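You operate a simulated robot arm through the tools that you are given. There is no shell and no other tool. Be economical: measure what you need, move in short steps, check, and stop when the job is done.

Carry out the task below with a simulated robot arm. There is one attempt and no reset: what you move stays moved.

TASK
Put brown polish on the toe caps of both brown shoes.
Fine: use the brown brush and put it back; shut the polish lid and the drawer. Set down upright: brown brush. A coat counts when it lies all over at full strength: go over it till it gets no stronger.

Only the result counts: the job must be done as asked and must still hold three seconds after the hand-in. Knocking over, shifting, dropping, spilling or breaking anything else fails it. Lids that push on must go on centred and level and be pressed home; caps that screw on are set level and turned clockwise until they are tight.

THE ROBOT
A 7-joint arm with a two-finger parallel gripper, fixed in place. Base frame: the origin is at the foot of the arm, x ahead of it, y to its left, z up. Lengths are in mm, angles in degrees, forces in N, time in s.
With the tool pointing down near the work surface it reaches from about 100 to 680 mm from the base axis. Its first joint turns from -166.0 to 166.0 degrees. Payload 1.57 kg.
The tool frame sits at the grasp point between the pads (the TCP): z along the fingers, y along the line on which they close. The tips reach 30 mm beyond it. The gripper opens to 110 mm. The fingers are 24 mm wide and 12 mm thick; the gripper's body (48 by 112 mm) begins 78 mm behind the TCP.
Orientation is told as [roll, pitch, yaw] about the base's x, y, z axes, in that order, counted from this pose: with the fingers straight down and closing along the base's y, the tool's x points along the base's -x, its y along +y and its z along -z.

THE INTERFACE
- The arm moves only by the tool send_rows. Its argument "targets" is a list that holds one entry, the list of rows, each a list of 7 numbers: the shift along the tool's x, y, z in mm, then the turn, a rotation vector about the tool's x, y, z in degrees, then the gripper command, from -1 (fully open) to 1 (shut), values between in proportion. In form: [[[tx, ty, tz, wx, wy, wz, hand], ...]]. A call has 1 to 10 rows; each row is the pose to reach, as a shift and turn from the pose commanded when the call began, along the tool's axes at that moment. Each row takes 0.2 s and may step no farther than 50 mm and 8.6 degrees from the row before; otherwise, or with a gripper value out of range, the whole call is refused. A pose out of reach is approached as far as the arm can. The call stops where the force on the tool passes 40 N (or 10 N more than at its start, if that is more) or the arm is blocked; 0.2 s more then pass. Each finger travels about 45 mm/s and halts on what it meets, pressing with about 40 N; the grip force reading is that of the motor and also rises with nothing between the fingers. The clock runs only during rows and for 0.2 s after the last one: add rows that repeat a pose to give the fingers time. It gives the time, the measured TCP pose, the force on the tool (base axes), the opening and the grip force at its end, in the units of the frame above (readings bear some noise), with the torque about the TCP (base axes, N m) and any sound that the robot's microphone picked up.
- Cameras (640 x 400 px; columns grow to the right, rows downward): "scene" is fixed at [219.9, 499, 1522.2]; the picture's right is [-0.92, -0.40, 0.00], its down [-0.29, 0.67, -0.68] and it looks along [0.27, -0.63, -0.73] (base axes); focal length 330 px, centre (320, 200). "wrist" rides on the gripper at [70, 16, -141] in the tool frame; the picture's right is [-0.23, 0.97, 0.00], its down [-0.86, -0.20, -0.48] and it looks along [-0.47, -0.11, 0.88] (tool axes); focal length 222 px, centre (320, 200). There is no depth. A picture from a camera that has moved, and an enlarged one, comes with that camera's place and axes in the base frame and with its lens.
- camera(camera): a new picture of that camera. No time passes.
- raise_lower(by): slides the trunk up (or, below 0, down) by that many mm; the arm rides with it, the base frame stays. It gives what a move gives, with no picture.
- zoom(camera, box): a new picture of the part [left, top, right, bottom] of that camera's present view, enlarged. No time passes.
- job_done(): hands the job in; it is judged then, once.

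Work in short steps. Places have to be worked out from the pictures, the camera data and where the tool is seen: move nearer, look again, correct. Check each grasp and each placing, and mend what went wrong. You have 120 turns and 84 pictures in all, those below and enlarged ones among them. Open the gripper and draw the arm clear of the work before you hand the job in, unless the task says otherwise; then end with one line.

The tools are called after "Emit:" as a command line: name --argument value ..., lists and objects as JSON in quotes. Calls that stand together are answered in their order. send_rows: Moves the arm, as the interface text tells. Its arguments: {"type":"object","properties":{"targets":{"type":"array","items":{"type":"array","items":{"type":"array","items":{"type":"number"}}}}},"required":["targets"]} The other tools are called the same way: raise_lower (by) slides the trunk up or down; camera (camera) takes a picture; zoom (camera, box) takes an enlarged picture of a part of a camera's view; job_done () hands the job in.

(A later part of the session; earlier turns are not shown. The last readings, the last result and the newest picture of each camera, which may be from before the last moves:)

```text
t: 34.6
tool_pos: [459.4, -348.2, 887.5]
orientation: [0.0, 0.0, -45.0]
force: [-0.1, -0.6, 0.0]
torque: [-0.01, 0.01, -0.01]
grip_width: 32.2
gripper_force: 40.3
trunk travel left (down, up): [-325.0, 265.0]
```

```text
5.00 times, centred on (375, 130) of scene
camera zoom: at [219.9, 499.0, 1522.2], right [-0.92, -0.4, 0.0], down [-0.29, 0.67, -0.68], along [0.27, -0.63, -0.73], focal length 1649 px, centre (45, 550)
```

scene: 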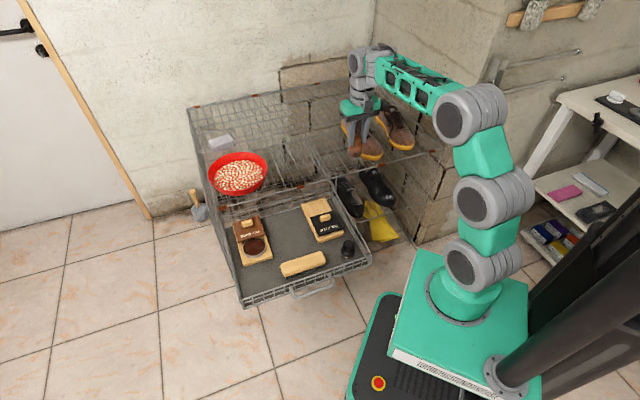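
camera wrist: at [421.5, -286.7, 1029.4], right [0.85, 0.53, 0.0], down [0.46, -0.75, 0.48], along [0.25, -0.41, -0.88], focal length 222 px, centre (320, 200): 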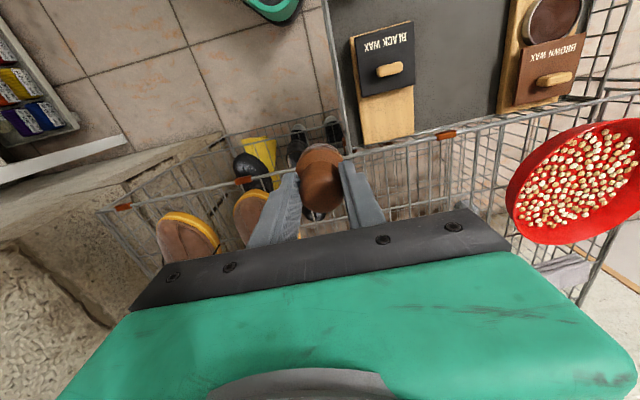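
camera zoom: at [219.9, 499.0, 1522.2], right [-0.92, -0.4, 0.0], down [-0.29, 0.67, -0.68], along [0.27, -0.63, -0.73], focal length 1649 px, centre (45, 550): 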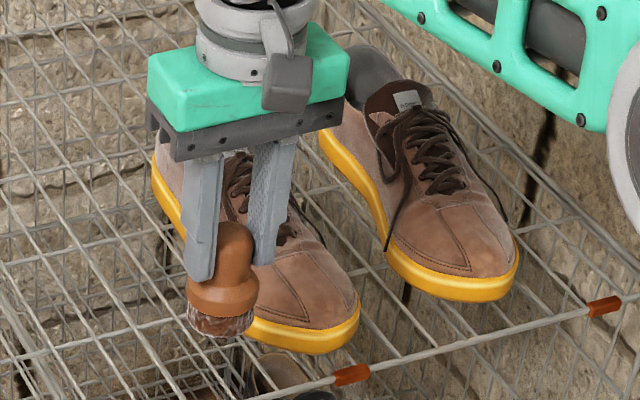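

Toe tips estimated at A (414,-500) and B (309,-615), rack surface z≈683. I move over shoe A's toe cap centre (440,-526) at z≈840.

Emit:
send_rows --targets '[[[-28, -35, 0, 0, 0, 0, 1], [-56, -70, 5, 0, 0, 0, 1], [-84, -105, 20, 0, 0, 0, 1], [-112, -139, 40, 0, 0, 0, 1], [-112, -139, 47, 0, 0, 0, 1], [-112, -139, 47, 0, 0, 0, 1]]]'

Emit:
zoom --camera "scene" --box '[320, 90, 430, 170]'

Emit:
camera --camera "wrist"

```text
t: 36.0
tool_pos: [440.2, -524.7, 842.4]
orientation: [0.1, 0.0, -45.0]
force: [0.8, 0.0, -0.5]
torque: [0.04, 0.04, 0.01]
grip_width: 32.1
gripper_force: 39.9
trunk travel left (down, up): [-325.0, 265.0]
```

```text
5.00 times, centred on (375, 130) of scene
camera zoom: at [219.9, 499.0, 1522.2], right [-0.92, -0.4, 0.0], down [-0.29, 0.67, -0.68], along [0.27, -0.63, -0.73], focal length 1649 px, centre (45, 550)
```

zoom: 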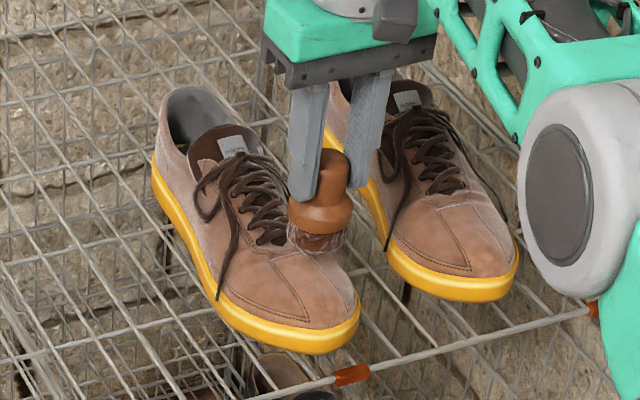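

```text
41 pictures are left
camera wrist: at [402.4, -463.1, 983.6], right [0.85, 0.53, 0.0], down [0.46, -0.75, 0.48], along [0.25, -0.41, -0.88], focal length 222 px, centre (320, 200)
```

wrist: 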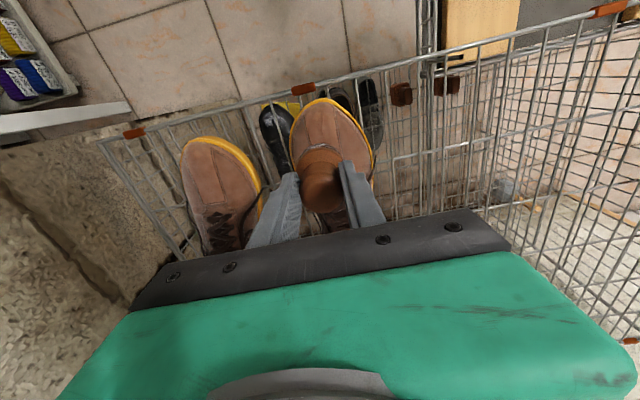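

Refined toe tip A ≈(412,-478,713). I shift forward to (436,-502) and lower in small steps until contact.

Emit:
send_rows --targets '[[[18, 13, 0, 0, 0, 0, 1], [18, 13, 15, 0, 0, 0, 1], [18, 13, 22, 0, 0, 0, 1], [18, 13, 26, 0, 0, 0, 1], [18, 13, 30, 0, 0, 0, 1], [18, 13, 33, 0, 0, 0, 1]]]'

Emit:
zoom --camera "scene" --box '[340, 100, 430, 166]'

```text
t: 37.4
tool_pos: [438.5, -502.5, 814.9]
orientation: [0.0, -0.4, -45.0]
force: [-3.0, 1.4, 17.0]
torque: [0.09, 0.34, -0.04]
grip_width: 31.8
gripper_force: 39.7
trunk travel left (down, up): [-325.0, 265.0]
```

```text
6.06 times, centred on (385, 133) of scene
camera zoom: at [219.9, 499.0, 1522.2], right [-0.92, -0.4, 0.0], down [-0.29, 0.67, -0.68], along [0.27, -0.63, -0.73], focal length 1999 px, centre (-74, 606)
```

zoom: 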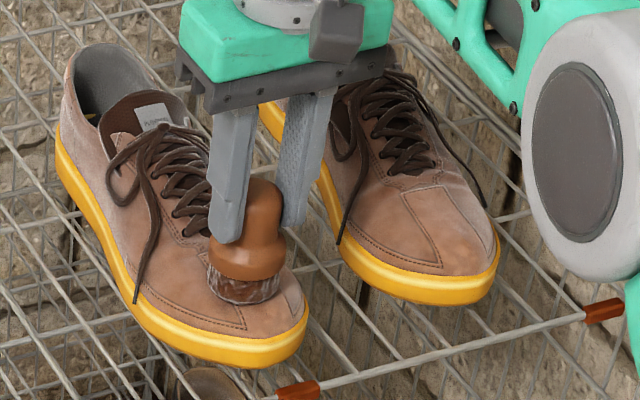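

Contact at TCP z≈815. I make gentle strokes sideways and forward following the dome, then look for the coat.

Emit:
send_rows --targets '[[[0, 0, -2, 0, 0, 0, 1], [0, 12, 0, 0, 0, 0, 1], [0, 20, 3, 0, 0, 0, 1], [0, 0, -2, 0, 0, 0, 1], [0, -12, 0, 0, 0, 0, 1], [0, -20, 3, 0, 0, 0, 1], [0, 0, -2, 0, 0, 0, 1], [10, 0, 1, 0, 0, 0, 1], [18, 0, 4, 0, 0, 0, 1], [18, 0, -25, 0, 0, 0, 1]]]'

Emit:
zoom --camera "scene" --box '[340, 100, 430, 166]'

```text
t: 39.6
tool_pos: [424.5, -488.0, 832.8]
orientation: [0.1, 0.4, -45.0]
force: [-0.3, 1.1, -0.6]
torque: [0.02, 0.02, 0.01]
grip_width: 32.3
gripper_force: 39.7
trunk travel left (down, up): [-325.0, 265.0]
```

```text
6.06 times, centred on (385, 133) of scene
camera zoom: at [219.9, 499.0, 1522.2], right [-0.92, -0.4, 0.0], down [-0.29, 0.67, -0.68], along [0.27, -0.63, -0.73], focal length 1999 px, centre (-74, 606)
```

zoom: 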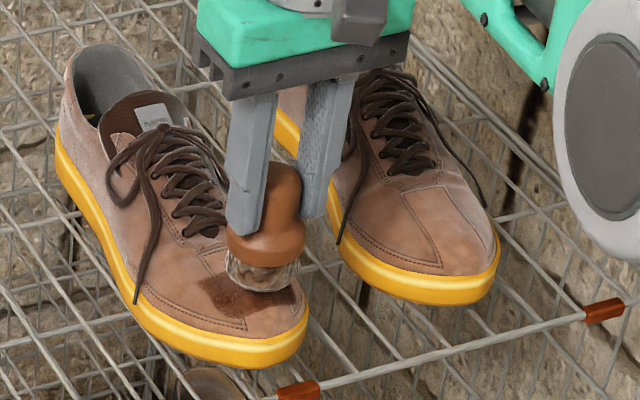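

A dark patch shows. I move aside to see its extent.

Emit:
send_rows --targets '[[[0, 30, -20, 0, 0, 0, 1], [0, 75, -30, 0, 0, 0, 1], [0, 120, -30, 0, 0, 0, 1]]]'

Emit:
zoom --camera "scene" --box '[345, 110, 425, 166]'

```text
t: 40.4
tool_pos: [510.0, -404.3, 864.8]
orientation: [0.0, 0.0, -45.0]
force: [0.5, 0.1, -0.4]
torque: [0.04, 0.01, -0.01]
grip_width: 32.3
gripper_force: 39.5
trunk travel left (down, up): [-325.0, 265.0]
```

```text
7.14 times, centred on (385, 138) of scene
camera zoom: at [219.9, 499.0, 1522.2], right [-0.92, -0.4, 0.0], down [-0.29, 0.67, -0.68], along [0.27, -0.63, -0.73], focal length 2356 px, centre (-144, 643)
```

zoom: 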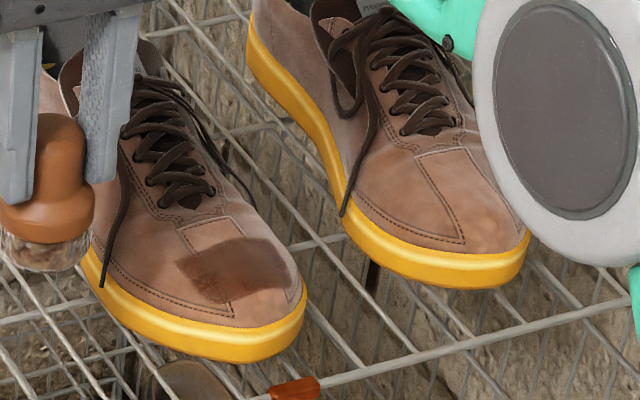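

The patch covers about 60x38 mm around the centre. I go back and extend: rear line first, then middle.

Emit:
send_rows --targets '[[[-9, -48, 10, 0, 0, 0, 1], [-18, -90, 30, 0, 0, 0, 1], [-30, -92, 50, 0, 0, 0, 1], [-30, -108, 49, 0, 0, 0, 1], [-30, -120, 48, 0, 0, 0, 1], [-30, -134, 49, 0, 0, 0, 1], [-30, -148, 52, 0, 0, 0, 1], [-20, -150, 56, 0, 0, 0, 1], [-18, -135, 54, 0, 0, 0, 1], [-18, -120, 53, 0, 0, 0, 1]]]'

```text
t: 42.6
tool_pos: [438.6, -501.6, 813.5]
orientation: [0.0, 0.1, -45.0]
force: [-1.4, 1.0, -0.8]
torque: [-0.02, -0.01, 0.0]
grip_width: 32.7
gripper_force: 39.5
trunk travel left (down, up): [-325.0, 265.0]
```

No contact at z 813.5 now; I probe down in small steps.

Emit:
send_rows --targets '[[[0, 0, 1.5, 0, 0, 0, 1], [0, 0, 3, 0, 0, 0, 1], [0, 0, 4.5, 0, 0, 0, 1], [0, 0, 4.5, 0, 0, 0, 1]]]'

Emit:
zoom --camera "scene" --box '[345, 110, 425, 166]'

```text
t: 43.6
tool_pos: [438.6, -501.7, 810.1]
orientation: [0.0, -0.1, -45.0]
force: [-0.7, 1.6, 9.0]
torque: [0.12, 0.08, -0.04]
grip_width: 32.4
gripper_force: 40.4
trunk travel left (down, up): [-325.0, 265.0]
```

```text
7.14 times, centred on (385, 138) of scene
camera zoom: at [219.9, 499.0, 1522.2], right [-0.92, -0.4, 0.0], down [-0.29, 0.67, -0.68], along [0.27, -0.63, -0.73], focal length 2356 px, centre (-144, 643)
```

zoom: 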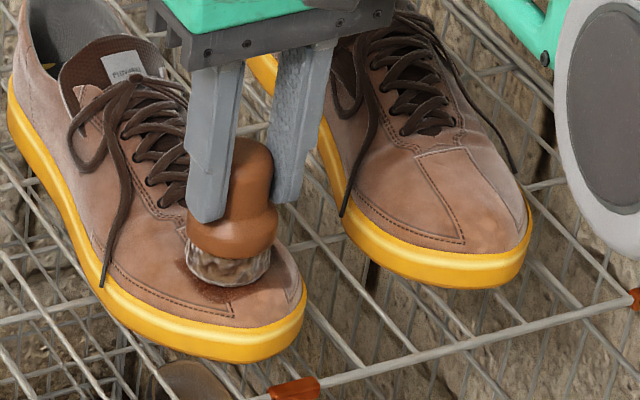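

Contact ~9 N here. I stroke the middle line and then a front line, following the dome.

Emit:
send_rows --targets '[[[0, 12, 1, 0, 0, 0, 1], [0, 24, 5, 0, 0, 0, 1], [0, 12, 1, 0, 0, 0, 1], [0, 0, 0, 0, 0, 0, 1], [0, -12, 1, 0, 0, 0, 1], [0, -24, 5, 0, 0, 0, 1], [12, -20, 6, 0, 0, 0, 1], [12, 0, 3, 0, 0, 0, 1], [12, 20, 6, 0, 0, 0, 1], [12, 20, 6, 0, 0, 0, 1]]]'

Emit:
send_rows --targets '[[[4, -20, -1, 0, 0, 0, 1], [12, -20, 3, 0, 0, 0, 1], [12, -8, 5, 0, 0, 0, 1], [12, -35, 6, 0, 0, 0, 1], [0, -20, -3, 0, 0, 0, 1], [0, -20, -40, 0, 0, 0, 1], [0, 25, -50, 0, 0, 0, 1], [0, 70, -50, 0, 0, 0, 1], [0, 90, -50, 0, 0, 0, 1]]]'

Emit:
zoom --camera "scene" --box '[345, 110, 425, 166]'

```text
t: 45.0
tool_pos: [422.1, -520.6, 809.4]
orientation: [0.0, -0.7, -45.0]
force: [2.4, -1.3, 8.2]
torque: [-0.03, -0.15, -0.05]
grip_width: 32.3
gripper_force: 40.0
trunk travel left (down, up): [-325.0, 265.0]
stopped in row 7: the force on the tool passed its limit at 43 N (the readings are from after the stop); the commanded pose is now the measured one
```

```text
t: 45.8
tool_pos: [409.2, -519.5, 809.7]
orientation: [-0.4, -1.3, -44.9]
force: [2.7, -1.7, 3.4]
torque: [-0.09, -0.25, -0.06]
grip_width: 32.3
gripper_force: 40.1
trunk travel left (down, up): [-325.0, 265.0]
stopped in row 4: the force on the tool passed its limit at 42 N (the readings are from after the stop); the commanded pose is now the measured one
```

```text
7.14 times, centred on (385, 138) of scene
camera zoom: at [219.9, 499.0, 1522.2], right [-0.92, -0.4, 0.0], down [-0.29, 0.67, -0.68], along [0.27, -0.63, -0.73], focal length 2356 px, centre (-144, 643)
```

zoom: 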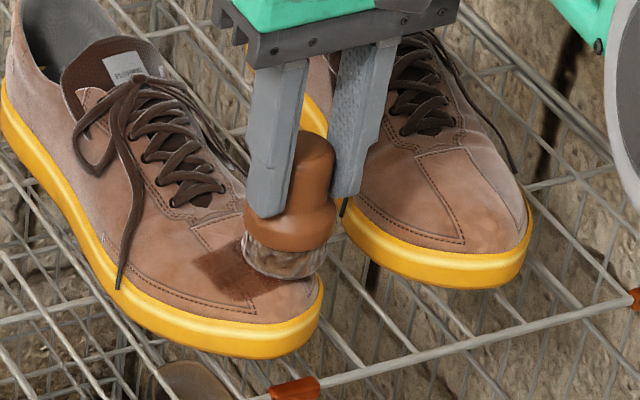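

The shoe got nudged slightly; I must press less. I lift off and view.

Emit:
send_rows --targets '[[[0, 0, -10, 0, 0, 0, 1], [0, 0, -40, 0, 0, 0, 1], [0, 45, -55, 0, 0, 0, 1], [0, 90, -55, 0, 0, 0, 1], [0, 130, -55, 0, 0, 0, 1]]]'

Emit:
zoom --camera "scene" --box '[345, 110, 425, 166]'

Emit:
camera --camera "wrist"

```text
t: 47.0
tool_pos: [499.6, -427.4, 862.4]
orientation: [-0.2, -1.1, -45.2]
force: [-0.6, 0.0, -0.4]
torque: [0.03, -0.01, 0.02]
grip_width: 32.5
gripper_force: 40.1
trunk travel left (down, up): [-325.0, 265.0]
```

```text
7.14 times, centred on (385, 138) of scene
camera zoom: at [219.9, 499.0, 1522.2], right [-0.92, -0.4, 0.0], down [-0.29, 0.67, -0.68], along [0.27, -0.63, -0.73], focal length 2356 px, centre (-144, 643)
```

zoom: 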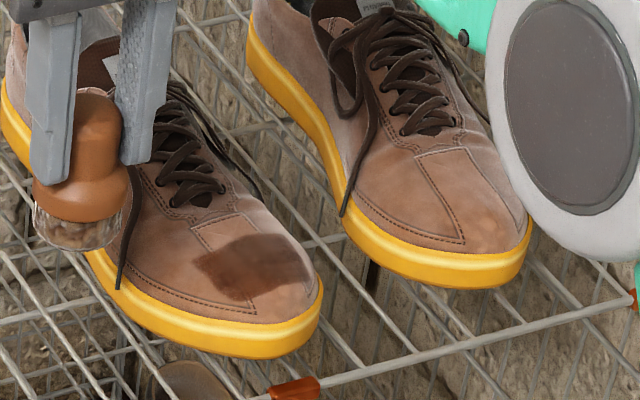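

```text
34 pictures are left
camera wrist: at [461.1, -365.0, 1003.5], right [0.85, 0.53, 0.0], down [0.46, -0.74, 0.49], along [0.26, -0.42, -0.87], focal length 222 px, centre (320, 200)
```

wrist: 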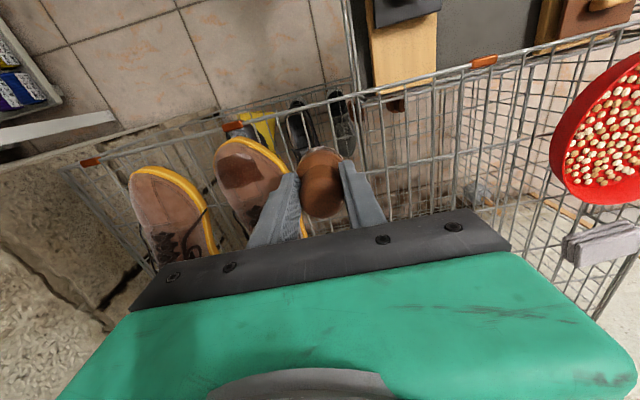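

The patch kept its outline, so the cap region is this fixed quad. I zoom in for evenness.

Emit:
zoom --camera "scene" --box '[362, 136, 392, 156]'

```text
16.00 times, centred on (377, 146) of scene
camera zoom: at [219.9, 499.0, 1522.2], right [-0.92, -0.4, 0.0], down [-0.29, 0.67, -0.68], along [0.27, -0.63, -0.73], focal length 5277 px, centre (-592, 1064)
```

zoom: 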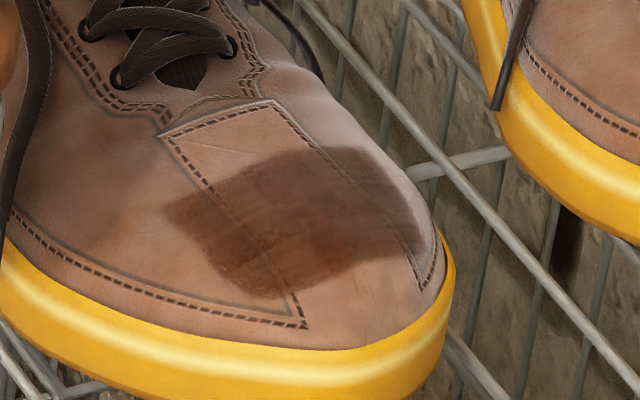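

Region ≈52×37 mm, centred now near (420,-500); it's uneven yet. I return over it and touch down gently.

Emit:
send_rows --targets '[[[3, -36, 0, 0, 0, 0, 1], [5, -72, 10, 0, 0, 0, 1], [5, -107, 35, 0, 0, 0, 1], [5, -107, 48, 0, 0, 0, 1], [5, -107, 50, 0, 0, 0, 1], [5, -107, 52, 0, 0, 0, 1], [5, -107, 54, 0, 0, 0, 1], [5, -107, 55, 0, 0, 0, 1]]]'

Emit:
zoom --camera "scene" --box '[345, 110, 425, 166]'

```text
t: 48.8
tool_pos: [421.4, -499.0, 808.8]
orientation: [-0.2, -1.2, -45.2]
force: [-1.2, 2.0, 5.1]
torque: [0.08, 0.11, -0.04]
grip_width: 32.5
gripper_force: 40.4
trunk travel left (down, up): [-325.0, 265.0]
```

```text
7.14 times, centred on (385, 138) of scene
camera zoom: at [219.9, 499.0, 1522.2], right [-0.92, -0.4, 0.0], down [-0.29, 0.67, -0.68], along [0.27, -0.63, -0.73], focal length 2356 px, centre (-144, 643)
```

zoom: 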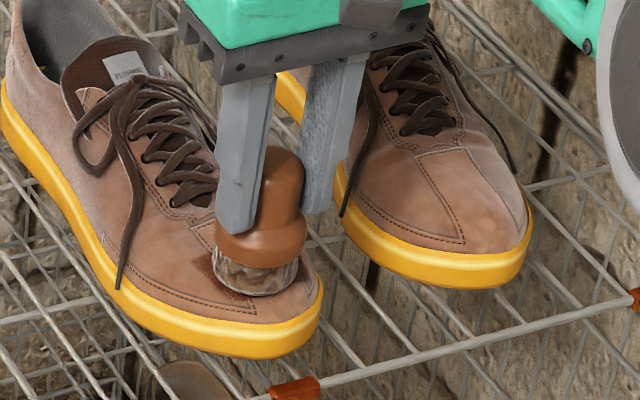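

Light contact (5 N). I scrub the patch with small strokes.

Emit:
send_rows --targets '[[[0, 8, 0, 0, 0, 0, 1], [0, 15, 1.5, 0, 0, 0, 1], [7, 8, 1.5, 0, 0, 0, 1], [8, -6, 1.5, 0, 0, 0, 1], [4, -14, 1, 0, 0, 0, 1], [-5, -14, 0, 0, 0, 0, 1], [-7, 0, -0.5, 0, 0, 0, 1], [-7, 12, 0, 0, 0, 0, 1], [0, 5, 0.5, 0, 0, 0, 1], [0, 0, 0.5, 0, 0, 0, 1]]]'

```text
t: 51.0
tool_pos: [421.9, -498.7, 808.9]
orientation: [-0.3, -1.1, -45.1]
force: [8.8, 6.6, 12.1]
torque: [0.28, -0.56, 0.09]
grip_width: 32.0
gripper_force: 40.0
trunk travel left (down, up): [-325.0, 265.0]
```

Emit:
send_rows --targets '[[[0, 0, -20, 0, 0, 0, 1], [0, 40, -45, 0, 0, 0, 1], [0, 85, -60, 0, 0, 0, 1], [0, 120, -60, 0, 0, 0, 1]]]'

Emit:
zoom --camera "scene" --box '[354, 132, 394, 158]'

```text
t: 52.0
tool_pos: [506.4, -413.6, 867.1]
orientation: [-0.2, -1.0, -45.3]
force: [-0.5, 0.3, -0.2]
torque: [-0.01, -0.03, -0.03]
grip_width: 32.7
gripper_force: 39.9
trunk travel left (down, up): [-325.0, 265.0]
```

```text
15.38 times, centred on (374, 145) of scene
camera zoom: at [219.9, 499.0, 1522.2], right [-0.92, -0.4, 0.0], down [-0.29, 0.67, -0.68], along [0.27, -0.63, -0.73], focal length 5074 px, centre (-511, 1046)
```

zoom: 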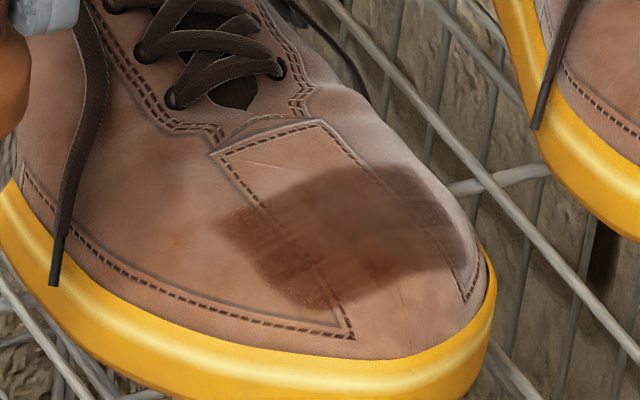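

Coat is slightly stronger but uneven; the brush is likely running out. I go back to the tin to reload.

Emit:
send_rows --targets '[[[14.7, 41.3, 0, 0, 0, 0, 1], [29, 83, 10, 0, 0, 0, 1], [44, 124, 25, 0, 0, 0, 1], [59, 165, 45, 0, 0, 0, 1], [73.5, 206, 65, 0, 0, 0, 1], [88, 248, 85, 0, 0, 0, 1], [103, 289, 105, 0, 0, 0, 1], [118, 330, 125, 0, 0, 0, 1], [132, 372, 142, 0, 0, 0, 1], [147, 413, 150, 0, 0, 0, 1]]]'

Emit:
zoom --camera "scene" --box '[220, 190, 300, 266]'

```text
t: 54.2
tool_pos: [696.2, -21.0, 711.8]
orientation: [-0.2, -1.0, -45.2]
force: [-1.0, 0.0, -0.4]
torque: [0.03, 0.04, 0.0]
grip_width: 32.5
gripper_force: 40.2
trunk travel left (down, up): [-325.0, 265.0]
```

```text
5.26 times, centred on (260, 228) of scene
camera zoom: at [219.9, 499.0, 1522.2], right [-0.92, -0.4, 0.0], down [-0.29, 0.67, -0.68], along [0.27, -0.63, -0.73], focal length 1736 px, centre (636, 53)
```

zoom: 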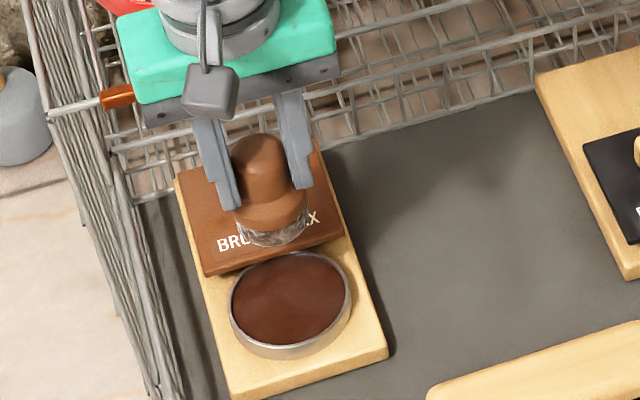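

I dip to z≈641 with a swirl and lift.

Emit:
send_rows --targets '[[[4, 1, 35, 0, 0, 0, 1], [4, 1, 62, 0, 0, 0, 1], [4, 1, 68, 0, 0, 0, 1], [4, 1, 71, 0, 0, 0, 1], [10, 1, 71, 0, 0, 0, 1], [4, 8, 71, 0, 0, 0, 1], [-2, 1, 71, 0, 0, 0, 1], [4, -6, 71, 0, 0, 0, 1], [4, 1, 71.5, 0, 0, 0, 1], [4, 1, 71.5, 0, 0, 0, 1]]]'

```text
t: 55.0
tool_pos: [702.5, -22.0, 657.7]
orientation: [0.6, -2.1, -45.3]
force: [-1.7, -1.6, 12.2]
torque: [-0.41, -0.15, -0.06]
grip_width: 32.3
gripper_force: 39.9
trunk travel left (down, up): [-325.0, 265.0]
stopped in row 4: the force on the tool passed its limit at 45 N (the readings are from after the stop); the commanded pose is now the measured one
```

It was stopped early at z 657 and pushed sideways; I look before moving.

Emit:
zoom --camera "scene" --box '[220, 200, 300, 276]'

Emit:
camera --camera "wrist"

```text
5.26 times, centred on (260, 238) of scene
camera zoom: at [219.9, 499.0, 1522.2], right [-0.92, -0.4, 0.0], down [-0.29, 0.67, -0.68], along [0.27, -0.63, -0.73], focal length 1736 px, centre (636, 0)
```

zoom: 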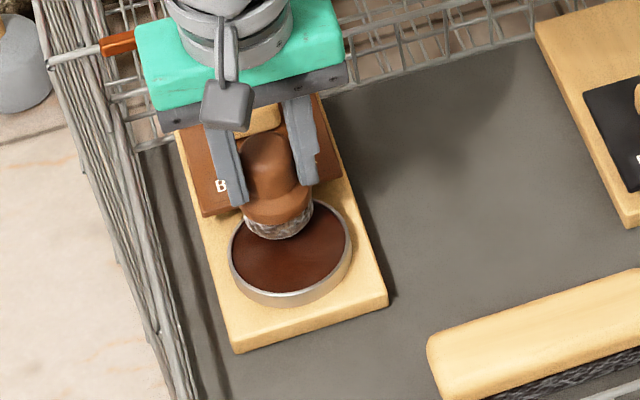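

```text
28 pictures are left
camera wrist: at [658.8, 41.1, 797.1], right [0.85, 0.52, 0.02], down [0.44, -0.74, 0.51], along [0.28, -0.42, -0.86], focal length 222 px, centre (320, 200)
```

wrist: 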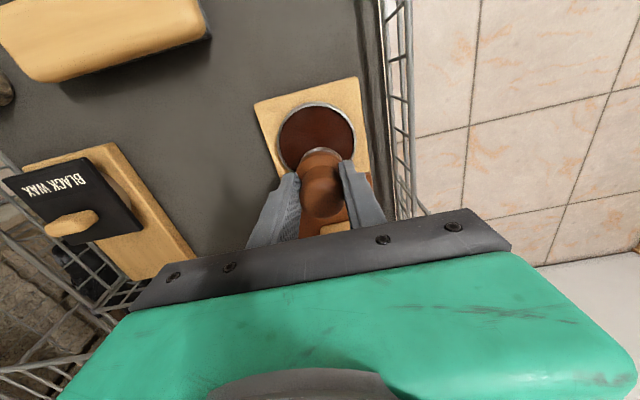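

The drawer had crept forward ~11 mm, so the brush landed on the lid's edge; the tin is now at ≈(687,-11). I lift, shift 18 mm forward, and dip gently.

Emit:
send_rows --targets '[[[0, 0, -20, 0, 0, 0, 1], [10, -1, -20, 0.5, 1, 0, 1], [19, -2, -20, 0.5, 2, 0, 1], [19, -2, 5, 0.5, 2, 0, 1], [19, -2, 10, 0.5, 2, 0, 1], [19, -2, 13, 0.5, 2, 0, 1], [19, -2, 15, 0.5, 2, 0, 1]]]'

```text
t: 56.6
tool_pos: [685.1, -9.9, 642.9]
orientation: [0.0, 0.1, -45.4]
force: [-2.2, 0.1, 11.7]
torque: [0.03, 0.06, -0.02]
grip_width: 32.1
gripper_force: 40.0
trunk travel left (down, up): [-325.0, 265.0]
```

In contact with the wax at 12 N. I swirl and hold.

Emit:
send_rows --targets '[[[6, 0, 0, 0, 0, 0, 1], [0, 6, 0, 0, 0, 0, 1], [-6, 0, 0, 0, 0, 0, 1], [0, -6, 0, 0, 0, 0, 1], [6, 0, 0, 0, 0, 0, 1], [0, 6, 0, 0, 0, 0, 1], [0, 0, 0, 0, 0, 0, 1], [0, 0, 0, 0, 0, 0, 1], [0, 0, -30, 0, 0, 0, 1], [0, 0, -60, 0, 0, 0, 1]]]'

Emit:
zoom --camera "scene" --box '[220, 190, 300, 266]'

```text
t: 58.8
tool_pos: [685.3, -9.8, 696.6]
orientation: [-0.2, 0.4, -45.4]
force: [1.1, -0.2, -1.0]
torque: [-0.02, 0.0, 0.01]
grip_width: 32.0
gripper_force: 40.1
trunk travel left (down, up): [-325.0, 265.0]
```

```text
5.26 times, centred on (260, 228) of scene
camera zoom: at [219.9, 499.0, 1522.2], right [-0.92, -0.4, 0.0], down [-0.29, 0.67, -0.68], along [0.27, -0.63, -0.73], focal length 1736 px, centre (636, 53)
```

zoom: 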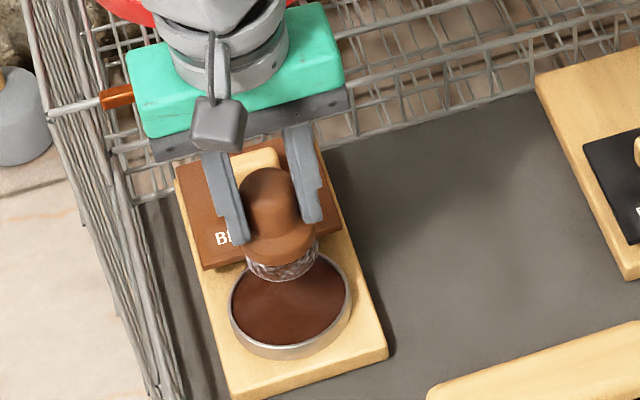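

Bristles are well loaded. Back to shoe A, first leg.

Emit:
send_rows --targets '[[[0, 0, -48, 0, 0, 0, 1], [-5, -30, -85, 0, 0, 0, 1], [-15, -73, -105, 0, 0, 0, 1], [-28, -118, -120, 0, 0, 0, 1], [-42, -163, -135, 0, 0, 0, 1], [-56, -208, -150, 0, 0, 0, 1], [-70, -255, -158, 0, 0, 0, 1], [-84, -302, -160, 0, 0, 0, 1], [-98, -349, -160, 0, 0, 0, 1], [-112, -396, -160, 0, 0, 0, 1]]]'

Emit:
send_rows --targets '[[[-16, -46, 0, 0, 0, 0, 1], [-32, -92, 0, 0, 0, 0, 1], [-48, -138, 15, 0, 0, 0, 1], [-48, -138, 34, 0, 0, 0, 1], [-48, -138, 40, 0, 0, 0, 1], [-48, -138, 43, 0, 0, 0, 1], [-48, -138, 45, 0, 0, 0, 1]]]'

Emit:
zoom --camera "scene" --box '[345, 110, 425, 166]'

```text
t: 61.0
tool_pos: [480.4, -369.9, 860.9]
orientation: [-0.3, 0.3, -45.4]
force: [0.0, 0.4, 0.1]
torque: [0.01, 0.02, -0.02]
grip_width: 32.4
gripper_force: 40.1
trunk travel left (down, up): [-325.0, 265.0]
```

```text
refused: row 3 steps farther than a row can; nothing moved
```

```text
7.14 times, centred on (385, 138) of scene
camera zoom: at [219.9, 499.0, 1522.2], right [-0.92, -0.4, 0.0], down [-0.29, 0.67, -0.68], along [0.27, -0.63, -0.73], focal length 2356 px, centre (-144, 643)
```

zoom: 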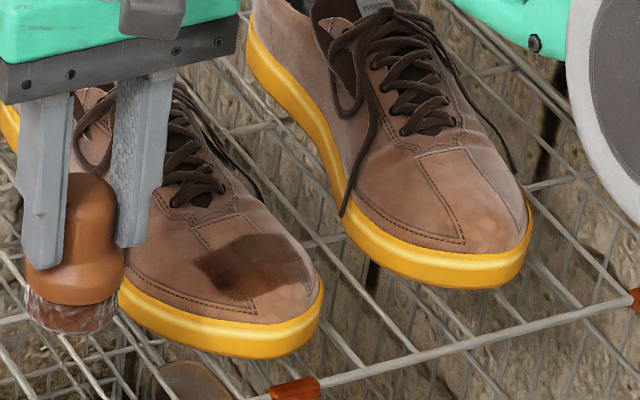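

Now the last leg to A, with a gentle touchdown.

Emit:
send_rows --targets '[[[-16, -44, 0, 0, 0, 0, 1], [-32, -88, 0, 0, 0, 0, 1], [-50, -132, 0, 0, 0, 0, 1], [-50, -134, 30, 0, 0, 0, 1], [-50, -134, 46, 0, 0, 0, 1], [-50, -134, 49, 0, 0, 0, 1], [-50, -134, 51, 0, 0, 0, 1], [-50, -134, 52, 0, 0, 0, 1]]]'

```text
t: 62.8
tool_pos: [422.5, -497.9, 808.8]
orientation: [-0.2, 0.2, -45.3]
force: [-3.0, 0.5, 6.8]
torque: [-0.02, 0.09, 0.01]
grip_width: 32.4
gripper_force: 40.1
trunk travel left (down, up): [-325.0, 265.0]
```

Contact at 7 N. I scrub with overlapping passes including the front-right part.

Emit:
send_rows --targets '[[[0, -8, 0, 0, 0, 0, 1], [0, -15, 0.5, 0, 0, 0, 1], [6, -15, 1.5, 0, 0, 0, 1], [11, -8, 2.5, 0, 0, 0, 1], [11, 2, 2.5, 0, 0, 0, 1], [8, 11, 2, 0, 0, 0, 1], [0, 12, 0.5, 0, 0, 0, 1], [-7, 8, -0.5, 0, 0, 0, 1], [-7, -4, -0.5, 0, 0, 0, 1], [-4, -12, 0, 0, 0, 0, 1]]]'

Emit:
send_rows --targets '[[[4, 4, 0.5, 0, 0, 0, 1], [8, 12, 1, 0, 0, 0, 1], [12, 6, 1.5, 0, 0, 0, 1], [4, 12, 0, 0, 0, 0, 1], [4, 12, -25, 0, 0, 0, 1], [4, 50, -50, 0, 0, 0, 1], [4, 95, -55, 0, 0, 0, 1], [4, 130, -55, 0, 0, 0, 1]]]'

Emit:
zoom --camera "scene" --box '[354, 132, 394, 158]'

```text
t: 65.0
tool_pos: [416.8, -509.2, 808.1]
orientation: [-0.2, 0.2, -45.4]
force: [5.9, 0.6, 11.2]
torque: [0.0, -0.44, 0.05]
grip_width: 32.3
gripper_force: 40.1
trunk travel left (down, up): [-325.0, 265.0]
```

```text
t: 66.8
tool_pos: [507.1, -414.3, 864.4]
orientation: [-0.1, 0.3, -45.4]
force: [-0.5, -0.5, -0.6]
torque: [0.01, 0.0, 0.01]
grip_width: 32.6
gripper_force: 39.9
trunk travel left (down, up): [-325.0, 265.0]
```

```text
15.38 times, centred on (374, 145) of scene
camera zoom: at [219.9, 499.0, 1522.2], right [-0.92, -0.4, 0.0], down [-0.29, 0.67, -0.68], along [0.27, -0.63, -0.73], focal length 5074 px, centre (-511, 1046)
```

zoom: 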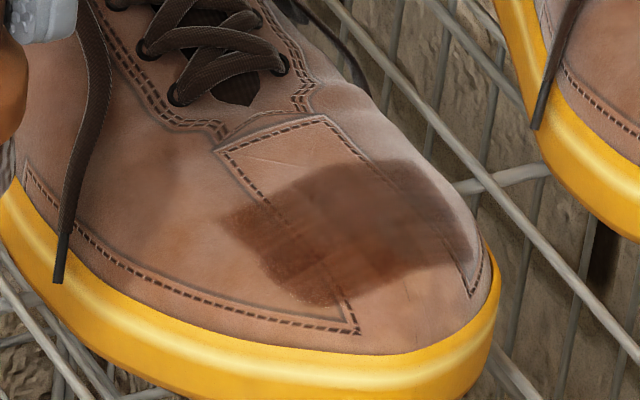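

Nearly unchanged by fresh wax; I check from the other camera angle for sheen versus missing coat.

Emit:
zoom --camera "wrist" --box '[195, 125, 275, 185]'

```text
6.67 times, centred on (235, 155) of wrist
camera zoom: at [470.6, -353.7, 1005.0], right [0.85, 0.52, 0.0], down [0.46, -0.75, 0.47], along [0.25, -0.41, -0.88], focal length 1481 px, centre (887, 500)
```

zoom: 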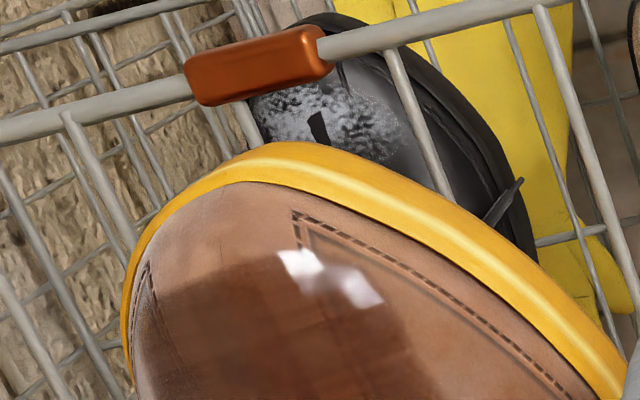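

The "grey" is gloss; A looks saturated. I now go over shoe B's toe cap, estimated at (332,-608).

Emit:
send_rows --targets '[[[-2, -44, 0, 0, 0, 0, 1], [-5, -88, 0, 0, 0, 0, 1], [-7, -132, 0, 0, 0, 0, 1], [-9, -176, 0, 0, 0, 0, 1], [-11, -220, 5, 0, 0, 0, 1], [-13, -261, 25, 0, 0, 0, 1], [-13, -261, 32, 0, 0, 0, 1]]]'

Emit:
zoom --camera "scene" --box '[345, 100, 455, 178]'

```text
t: 68.4
tool_pos: [329.7, -608.3, 830.9]
orientation: [-0.1, 0.3, -45.3]
force: [0.1, 0.0, -1.2]
torque: [0.04, 0.02, -0.01]
grip_width: 32.3
gripper_force: 40.1
trunk travel left (down, up): [-325.0, 265.0]
```

```text
5.13 times, centred on (400, 139) of scene
camera zoom: at [219.9, 499.0, 1522.2], right [-0.92, -0.4, 0.0], down [-0.29, 0.67, -0.68], along [0.27, -0.63, -0.73], focal length 1691 px, centre (-90, 513)
```

zoom: 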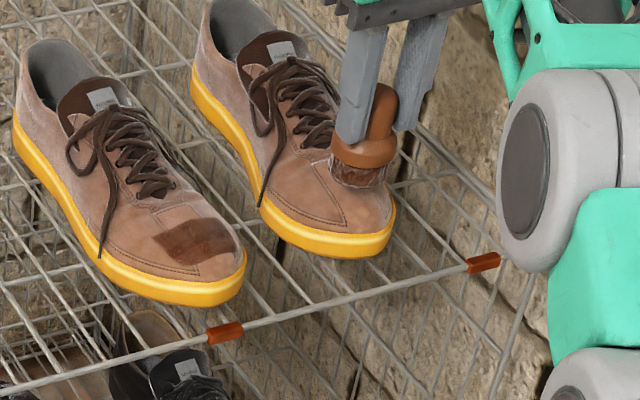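

Brush is nearly over B's cap (about 6 mm too far right). I correct and touch down gently.

Emit:
send_rows --targets '[[[0, 6, 8, 0, 0, 0, 1], [0, 6, 14, 0, 0, 0, 1], [0, 6, 17, 0, 0, 0, 1], [0, 6, 19, 0, 0, 0, 1], [0, 6, 21, 0, 0, 0, 1], [0, 6, 22.5, 0, 0, 0, 1]]]'

```text
t: 69.8
tool_pos: [333.8, -603.9, 809.9]
orientation: [-0.2, 0.2, -45.4]
force: [0.6, 1.1, 4.2]
torque: [0.0, 0.01, 0.0]
grip_width: 32.1
gripper_force: 40.0
trunk travel left (down, up): [-325.0, 265.0]
```

Contact at 4 N. I scrub over B with the same gentle pattern.

Emit:
send_rows --targets '[[[0, 8, 1, 0, 0, 0, 1], [0, 14, 1.5, 0, 0, 0, 1], [7, 12, 2.5, 0, 0, 0, 1], [10, 0, 3, 0, 0, 0, 1], [8, -12, 2.5, 0, 0, 0, 1], [0, -14, 1.5, 0, 0, 0, 1], [-8, -12, 0, 0, 0, 0, 1], [-8, 0, 0, 0, 0, 0, 1], [-8, 12, 0, 0, 0, 0, 1], [0, 0, 1, 0, 0, 0, 1]]]'

Emit:
zoom --camera "scene" --box '[345, 100, 455, 178]'

```text
t: 72.0
tool_pos: [333.8, -603.1, 809.4]
orientation: [-0.2, 0.2, -45.3]
force: [8.4, 7.1, 14.4]
torque: [0.14, -0.46, 0.18]
grip_width: 32.3
gripper_force: 40.5
trunk travel left (down, up): [-325.0, 265.0]
```

```text
5.13 times, centred on (400, 139) of scene
camera zoom: at [219.9, 499.0, 1522.2], right [-0.92, -0.4, 0.0], down [-0.29, 0.67, -0.68], along [0.27, -0.63, -0.73], focal length 1691 px, centre (-90, 513)
```

zoom: 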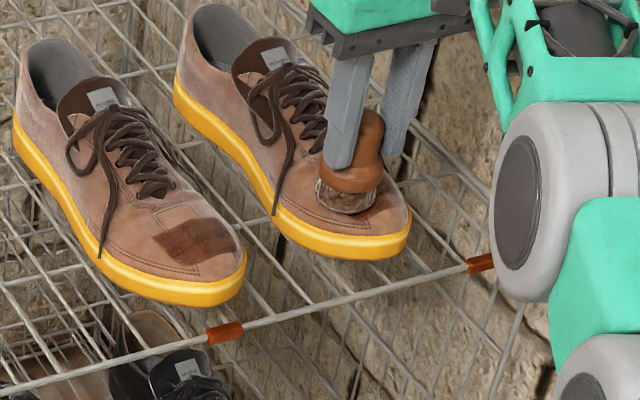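

Shoe B swivelled a bit; I'll press less. Lift aside and look.

Emit:
send_rows --targets '[[[0, 0, -10, 0, 0, 0, 1], [0, 10, -40, 0, 0, 0, 1], [0, 55, -50, 0, 0, 0, 1], [0, 100, -50, 0, 0, 0, 1], [0, 145, -50, 0, 0, 0, 1]]]'

Emit:
zoom --camera "scene" --box '[375, 115, 427, 155]'

```text
t: 73.2
tool_pos: [437.6, -501.4, 856.3]
orientation: [-0.1, 0.4, -45.3]
force: [0.2, 0.1, -0.5]
torque: [0.07, -0.03, -0.01]
grip_width: 32.3
gripper_force: 39.8
trunk travel left (down, up): [-325.0, 265.0]
```

```text
10.00 times, centred on (401, 135) of scene
camera zoom: at [219.9, 499.0, 1522.2], right [-0.92, -0.4, 0.0], down [-0.29, 0.67, -0.68], along [0.27, -0.63, -0.73], focal length 3298 px, centre (-490, 850)
```

zoom: 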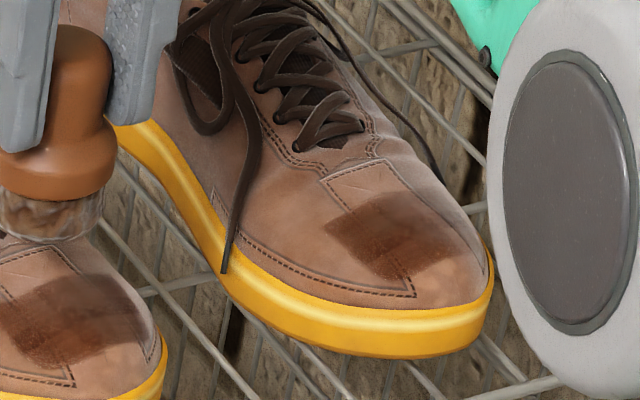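

B has its patch, with the right-front slightly weak. Second gentle pass on B, centre now ≈(318,-607).

Emit:
send_rows --targets '[[[3, -45, 0, 0, 0, 0, 1], [6, -90, 0, 0, 0, 0, 1], [8, -135, 0, 0, 0, 0, 1], [10, -159, 25, 0, 0, 0, 1], [10, -159, 40, 0, 0, 0, 1], [10, -159, 44, 0, 0, 0, 1], [10, -159, 46, 0, 0, 0, 1]]]'

```text
t: 74.8
tool_pos: [316.4, -606.7, 811.2]
orientation: [-0.1, 0.1, -45.4]
force: [0.5, 0.1, -1.2]
torque: [0.02, 0.0, 0.01]
grip_width: 32.2
gripper_force: 40.1
trunk travel left (down, up): [-325.0, 265.0]
```

Emit:
send_rows --targets '[[[0, 0, 2, 0, 0, 0, 1], [0, -7, 3, 0, 0, 0, 1], [0, -13, 4, 0, 0, 0, 1], [7, -12, 5, 0, 0, 0, 1], [10, -4, 5, 0, 0, 0, 1], [10, 5, 5, 0, 0, 0, 1], [4, 10, 4, 0, 0, 0, 1], [-5, 8, 2.5, 0, 0, 0, 1], [-8, -2, 2, 0, 0, 0, 1], [-4, -10, 3, 0, 0, 0, 1]]]'

Emit:
send_rows --targets '[[[4, -3, 0.5, 0, 0, 0, 1], [10, 0, 1.5, 0, 0, 0, 1], [8, 10, 1, 0, 0, 0, 1], [4, 10, 0, 0, 0, 0, 1], [4, 10, -25, 0, 0, 0, 1], [4, 50, -48, 0, 0, 0, 1], [4, 95, -50, 0, 0, 0, 1], [4, 140, -50, 0, 0, 0, 1], [4, 185, -50, 0, 0, 0, 1]]]'

Emit:
zoom --camera "scene" --box '[375, 115, 427, 155]'

```text
t: 77.0
tool_pos: [313.1, -614.6, 809.0]
orientation: [-0.1, 0.1, -45.3]
force: [6.6, -0.2, 10.1]
torque: [-0.1, -0.54, 0.09]
grip_width: 32.1
gripper_force: 39.9
trunk travel left (down, up): [-325.0, 265.0]
```

```text
t: 79.0
tool_pos: [441.4, -483.0, 856.9]
orientation: [-0.1, 0.3, -45.2]
force: [-0.5, -0.1, -1.2]
torque: [0.04, -0.04, -0.03]
grip_width: 32.4
gripper_force: 40.3
trunk travel left (down, up): [-325.0, 265.0]
```

```text
10.00 times, centred on (401, 135) of scene
camera zoom: at [219.9, 499.0, 1522.2], right [-0.92, -0.4, 0.0], down [-0.29, 0.67, -0.68], along [0.27, -0.63, -0.73], focal length 3298 px, centre (-490, 850)
```

zoom: 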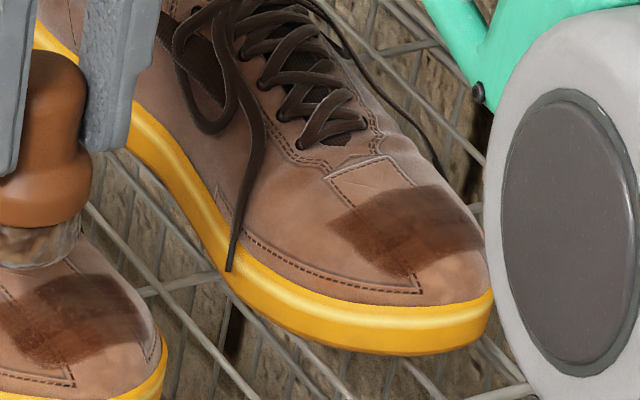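

Both patches look alike. I take a closer wrist view of both caps to judge uniformity.

Emit:
send_rows --targets '[[[-20, -30, -20, 0, 0, 0, 1], [-46, -62, -25, 0, 0, 0, 1], [-46, -62, -25, 0, 0, 0, 1]]]'

Emit:
zoom --camera "wrist" --box '[160, 60, 340, 180]'

```text
t: 79.8
tool_pos: [431.1, -538.7, 880.0]
orientation: [-0.2, 0.3, -45.4]
force: [-0.3, -0.3, -0.7]
torque: [0.0, -0.02, 0.04]
grip_width: 32.6
gripper_force: 40.5
out of reach, approached as far as the arm can: row 2, 3
trunk travel left (down, up): [-325.0, 265.0]
```

```text
3.33 times, centred on (250, 120) of wrist
camera zoom: at [395.8, -478.4, 1021.1], right [0.85, 0.52, 0.0], down [0.46, -0.75, 0.47], along [0.24, -0.41, -0.88], focal length 740 px, centre (553, 467)
```

zoom: 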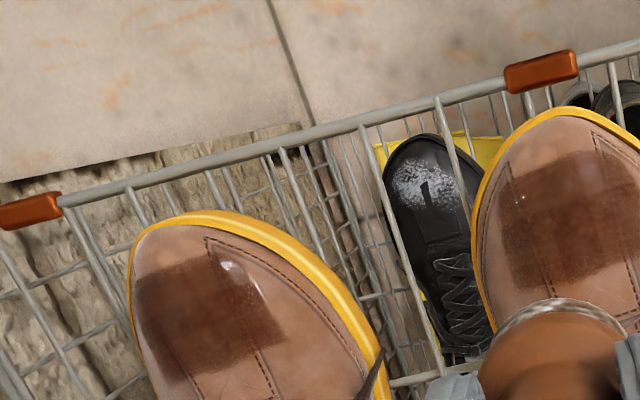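

Emit:
zoom --camera "wrist" --box '[190, 80, 350, 180]'

```text
4.00 times, centred on (270, 130) of wrist
camera zoom: at [395.8, -478.4, 1021.1], right [0.85, 0.52, 0.0], down [0.46, -0.75, 0.47], along [0.24, -0.41, -0.88], focal length 888 px, centre (520, 480)
```

zoom: 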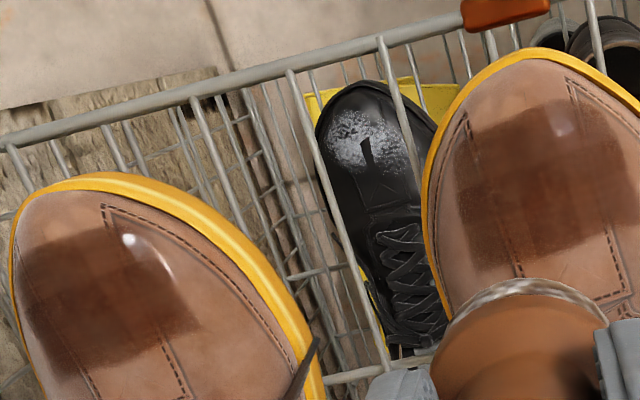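

The front rows look a bit weaker. I'll reload and repeat with the brush leaned to match the front slope. First back off from here.

Emit:
send_rows --targets '[[[23, 31, 0, 0, 0, 0, 1], [46, 62, 0, 0, 0, 0, 1], [57, 105, 10, 0, 0, 0, 1], [68, 150, 20, 0, 0, 0, 1], [80, 195, 30, 0, 0, 0, 1], [92, 240, 40, 0, 0, 0, 1]]]'

```text
t: 81.2
tool_pos: [538.8, -304.1, 839.7]
orientation: [-0.1, 0.3, -45.4]
force: [0.4, -0.6, -0.5]
torque: [-0.01, 0.0, 0.01]
grip_width: 32.7
gripper_force: 39.4
trunk travel left (down, up): [-325.0, 265.0]
```

Emit:
send_rows --targets '[[[13, 39, 10, 0, 0, 0, 1], [26, 78, 25, 0, 0, 0, 1], [39, 117, 42, 0, 0, 0, 1], [52, 156, 60, 0, 0, 0, 1], [65, 195, 80, 0, 0, 0, 1], [78, 234, 100, 0, 0, 0, 1], [91, 273, 120, 0, 0, 0, 1], [104.5, 311.5, 140, 0, 0, 0, 1], [104.5, 311.5, 140, 0, 0, 0, 1]]]'

Emit:
zoom --camera "scene" --box '[220, 190, 300, 266]'

```text
t: 83.2
tool_pos: [685.5, -12.6, 695.4]
orientation: [-0.1, 0.3, -45.4]
force: [0.3, -0.1, 0.2]
torque: [-0.03, 0.07, -0.03]
grip_width: 32.4
gripper_force: 40.1
trunk travel left (down, up): [-325.0, 265.0]
```

```text
5.26 times, centred on (260, 228) of scene
camera zoom: at [219.9, 499.0, 1522.2], right [-0.92, -0.4, 0.0], down [-0.29, 0.67, -0.68], along [0.27, -0.63, -0.73], focal length 1736 px, centre (636, 53)
```

zoom: 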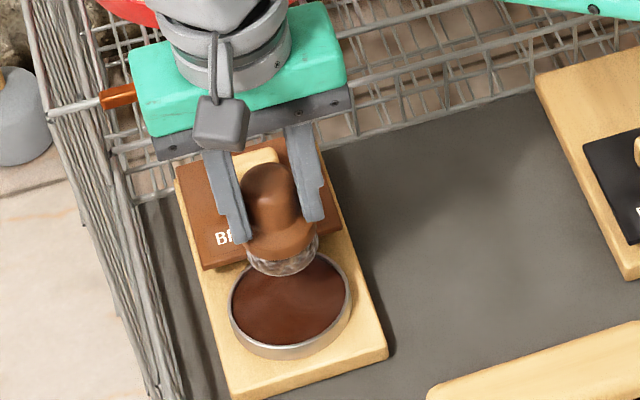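

Tin unmoved. I dip, swirl and lift.

Emit:
send_rows --targets '[[[2, 1, 30, 0, 0, 0, 1], [2, 1, 46, 0, 0, 0, 1], [2, 1, 51, 0, 0, 0, 1], [2, 1, 53.5, 0, 0, 0, 1], [8, 1, 53.5, 0, 0, 0, 1], [2, 7, 53.5, 0, 0, 0, 1], [-4, 1, 53.5, 0, 0, 0, 1], [2, -5, 53.5, 0, 0, 0, 1], [2, 1, 53.5, 0, 0, 0, 1], [2, 1, 53.5, 0, 0, 0, 1]]]'

Emit:
send_rows --targets '[[[5, 0, 0, 0, 0, 0, 1], [0, 5, 0, 0, 0, 0, 1], [-5, 0, 0, 0, 0, 0, 1], [0, 0, -30, 0, 0, 0, 1], [0, 0, -75, 0, 0, 0, 1], [-5, -20, -115, 0, 0, 0, 1], [-18, -62, -125, 0, 0, 0, 1], [-32, -106, -140, 0, 0, 0, 1], [-46, -150, -155, 0, 0, 0, 1], [-60, -194, -165, 0, 0, 0, 1]]]'

Emit:
zoom --camera "scene" --box '[280, 90, 430, 190]'

```text
t: 85.4
tool_pos: [685.2, -10.3, 645.9]
orientation: [-0.2, 0.4, -45.5]
force: [0.4, 0.5, -0.4]
torque: [-0.01, -0.03, 0.01]
grip_width: 32.2
gripper_force: 39.6
trunk travel left (down, up): [-325.0, 265.0]
```

```text
t: 87.6
tool_pos: [588.3, -188.4, 811.4]
orientation: [-0.2, 0.3, -45.5]
force: [0.5, -0.1, 0.0]
torque: [-0.02, -0.03, 0.0]
grip_width: 32.4
gripper_force: 40.1
trunk travel left (down, up): [-325.0, 265.0]
```

```text
4.00 times, centred on (355, 140) of scene
camera zoom: at [219.9, 499.0, 1522.2], right [-0.92, -0.4, 0.0], down [-0.29, 0.67, -0.68], along [0.27, -0.63, -0.73], focal length 1319 px, centre (180, 440)
```

zoom: 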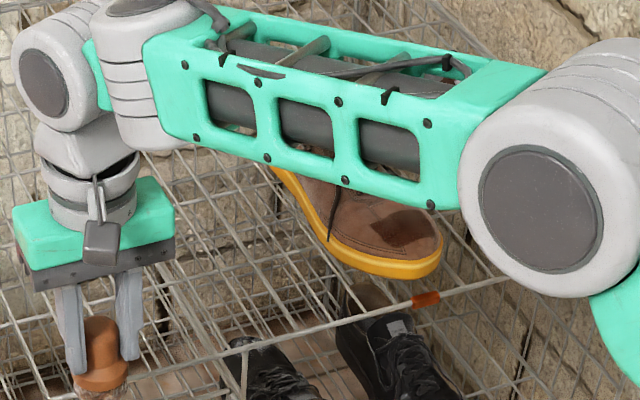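

No force was felt in that dip (z 646, slightly too high), so I go back and dip deeper.

Emit:
send_rows --targets '[[[14, 44, 10, 0, 0, 0, 1], [28, 88, 25, 0, 0, 0, 1], [42, 132, 40, 0, 0, 0, 1], [55, 175, 50, 0, 0, 0, 1], [60, 194, 90, 0, 0, 0, 1], [60, 194, 130, 0, 0, 0, 1], [60, 194, 158, 0, 0, 0, 1], [60, 194, 165, 0, 0, 0, 1], [60, 194, 168, 0, 0, 0, 1], [60, 194, 169.5, 0, 0, 0, 1]]]'

```text
t: 89.8
tool_pos: [686.4, -9.7, 643.7]
orientation: [0.0, 0.1, -45.3]
force: [-1.1, 2.7, 8.9]
torque: [0.06, 0.06, -0.02]
grip_width: 32.5
gripper_force: 39.9
trunk travel left (down, up): [-325.0, 265.0]
```

Contact now (9 N). I swirl, lift and start carrying back.

Emit:
send_rows --targets '[[[6, 0, 0.5, 0, 0, 0, 1], [0, 6, 0.5, 0, 0, 0, 1], [-6, 0, 0.5, 0, 0, 0, 1], [0, -6, 0.5, 0, 0, 0, 1], [6, 0, 0.5, 0, 0, 0, 1], [0, 6, 0.5, 0, 0, 0, 1], [-6, 0, 0.5, 0, 0, 0, 1], [0, 0, 0.5, 0, 0, 0, 1], [0, 0, -40, 0, 0, 0, 1], [0, 0, -85, 0, 0, 0, 1]]]'

Emit:
zoom --camera "scene" --box '[220, 190, 300, 266]'

```text
t: 92.0
tool_pos: [687.1, -9.8, 728.0]
orientation: [-0.3, 0.4, -45.5]
force: [0.3, -0.1, -0.6]
torque: [-0.01, 0.05, -0.01]
grip_width: 32.3
gripper_force: 39.7
trunk travel left (down, up): [-325.0, 265.0]
```

```text
5.26 times, centred on (260, 228) of scene
camera zoom: at [219.9, 499.0, 1522.2], right [-0.92, -0.4, 0.0], down [-0.29, 0.67, -0.68], along [0.27, -0.63, -0.73], focal length 1736 px, centre (636, 53)
```

zoom: 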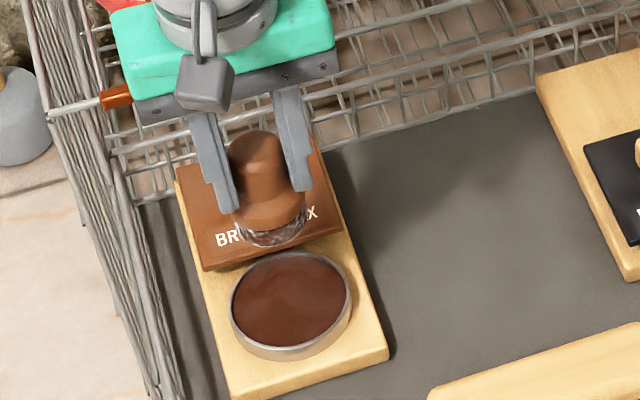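

Loaded. Carrying back to shoe A, first leg.

Emit:
send_rows --targets '[[[0, 0, -45, 0, 0, 0, 1], [-6, -35, -75, 0, 0, 0, 1], [-16, -79, -90, 0, 0, 0, 1], [-28, -124, -105, 0, 0, 0, 1], [-40, -169, -115, 0, 0, 0, 1], [-52, -215, -120, 0, 0, 0, 1], [-64, -261, -122, 0, 0, 0, 1], [-76, -308, -122, 0, 0, 0, 1], [-88, -355, -122, 0, 0, 0, 1], [-100, -402, -122, 0, 0, 0, 1]]]'

```text
t: 94.2
tool_pos: [469.9, -365.6, 848.8]
orientation: [-0.3, 0.3, -45.4]
force: [0.3, -0.1, -0.4]
torque: [-0.01, -0.01, 0.01]
grip_width: 32.5
gripper_force: 39.7
trunk travel left (down, up): [-325.0, 265.0]
```

Second leg with a 12° frontward lean and gentle touchdown on the cap's front half.

Emit:
send_rows --targets '[[[-13, -44, 0, 0, -4, 0, 1], [-26, -88, 0, 0, -8, 0, 1], [-40, -133, 0, 0, -12, 0, 1], [-40, -133, 25, 0, -12, 0, 1], [-40, -133, 36, 0, -12, 0, 1], [-40, -133, 39, 0, -12, 0, 1], [-40, -133, 41, 0, -12, 0, 1], [-40, -133, 42.5, 0, -12, 0, 1]]]'

```text
t: 96.0
tool_pos: [402.8, -486.3, 807.6]
orientation: [-0.1, -11.7, -45.2]
force: [-0.1, 0.4, -0.3]
torque: [0.0, 0.02, 0.0]
grip_width: 32.3
gripper_force: 39.8
trunk travel left (down, up): [-325.0, 265.0]
```

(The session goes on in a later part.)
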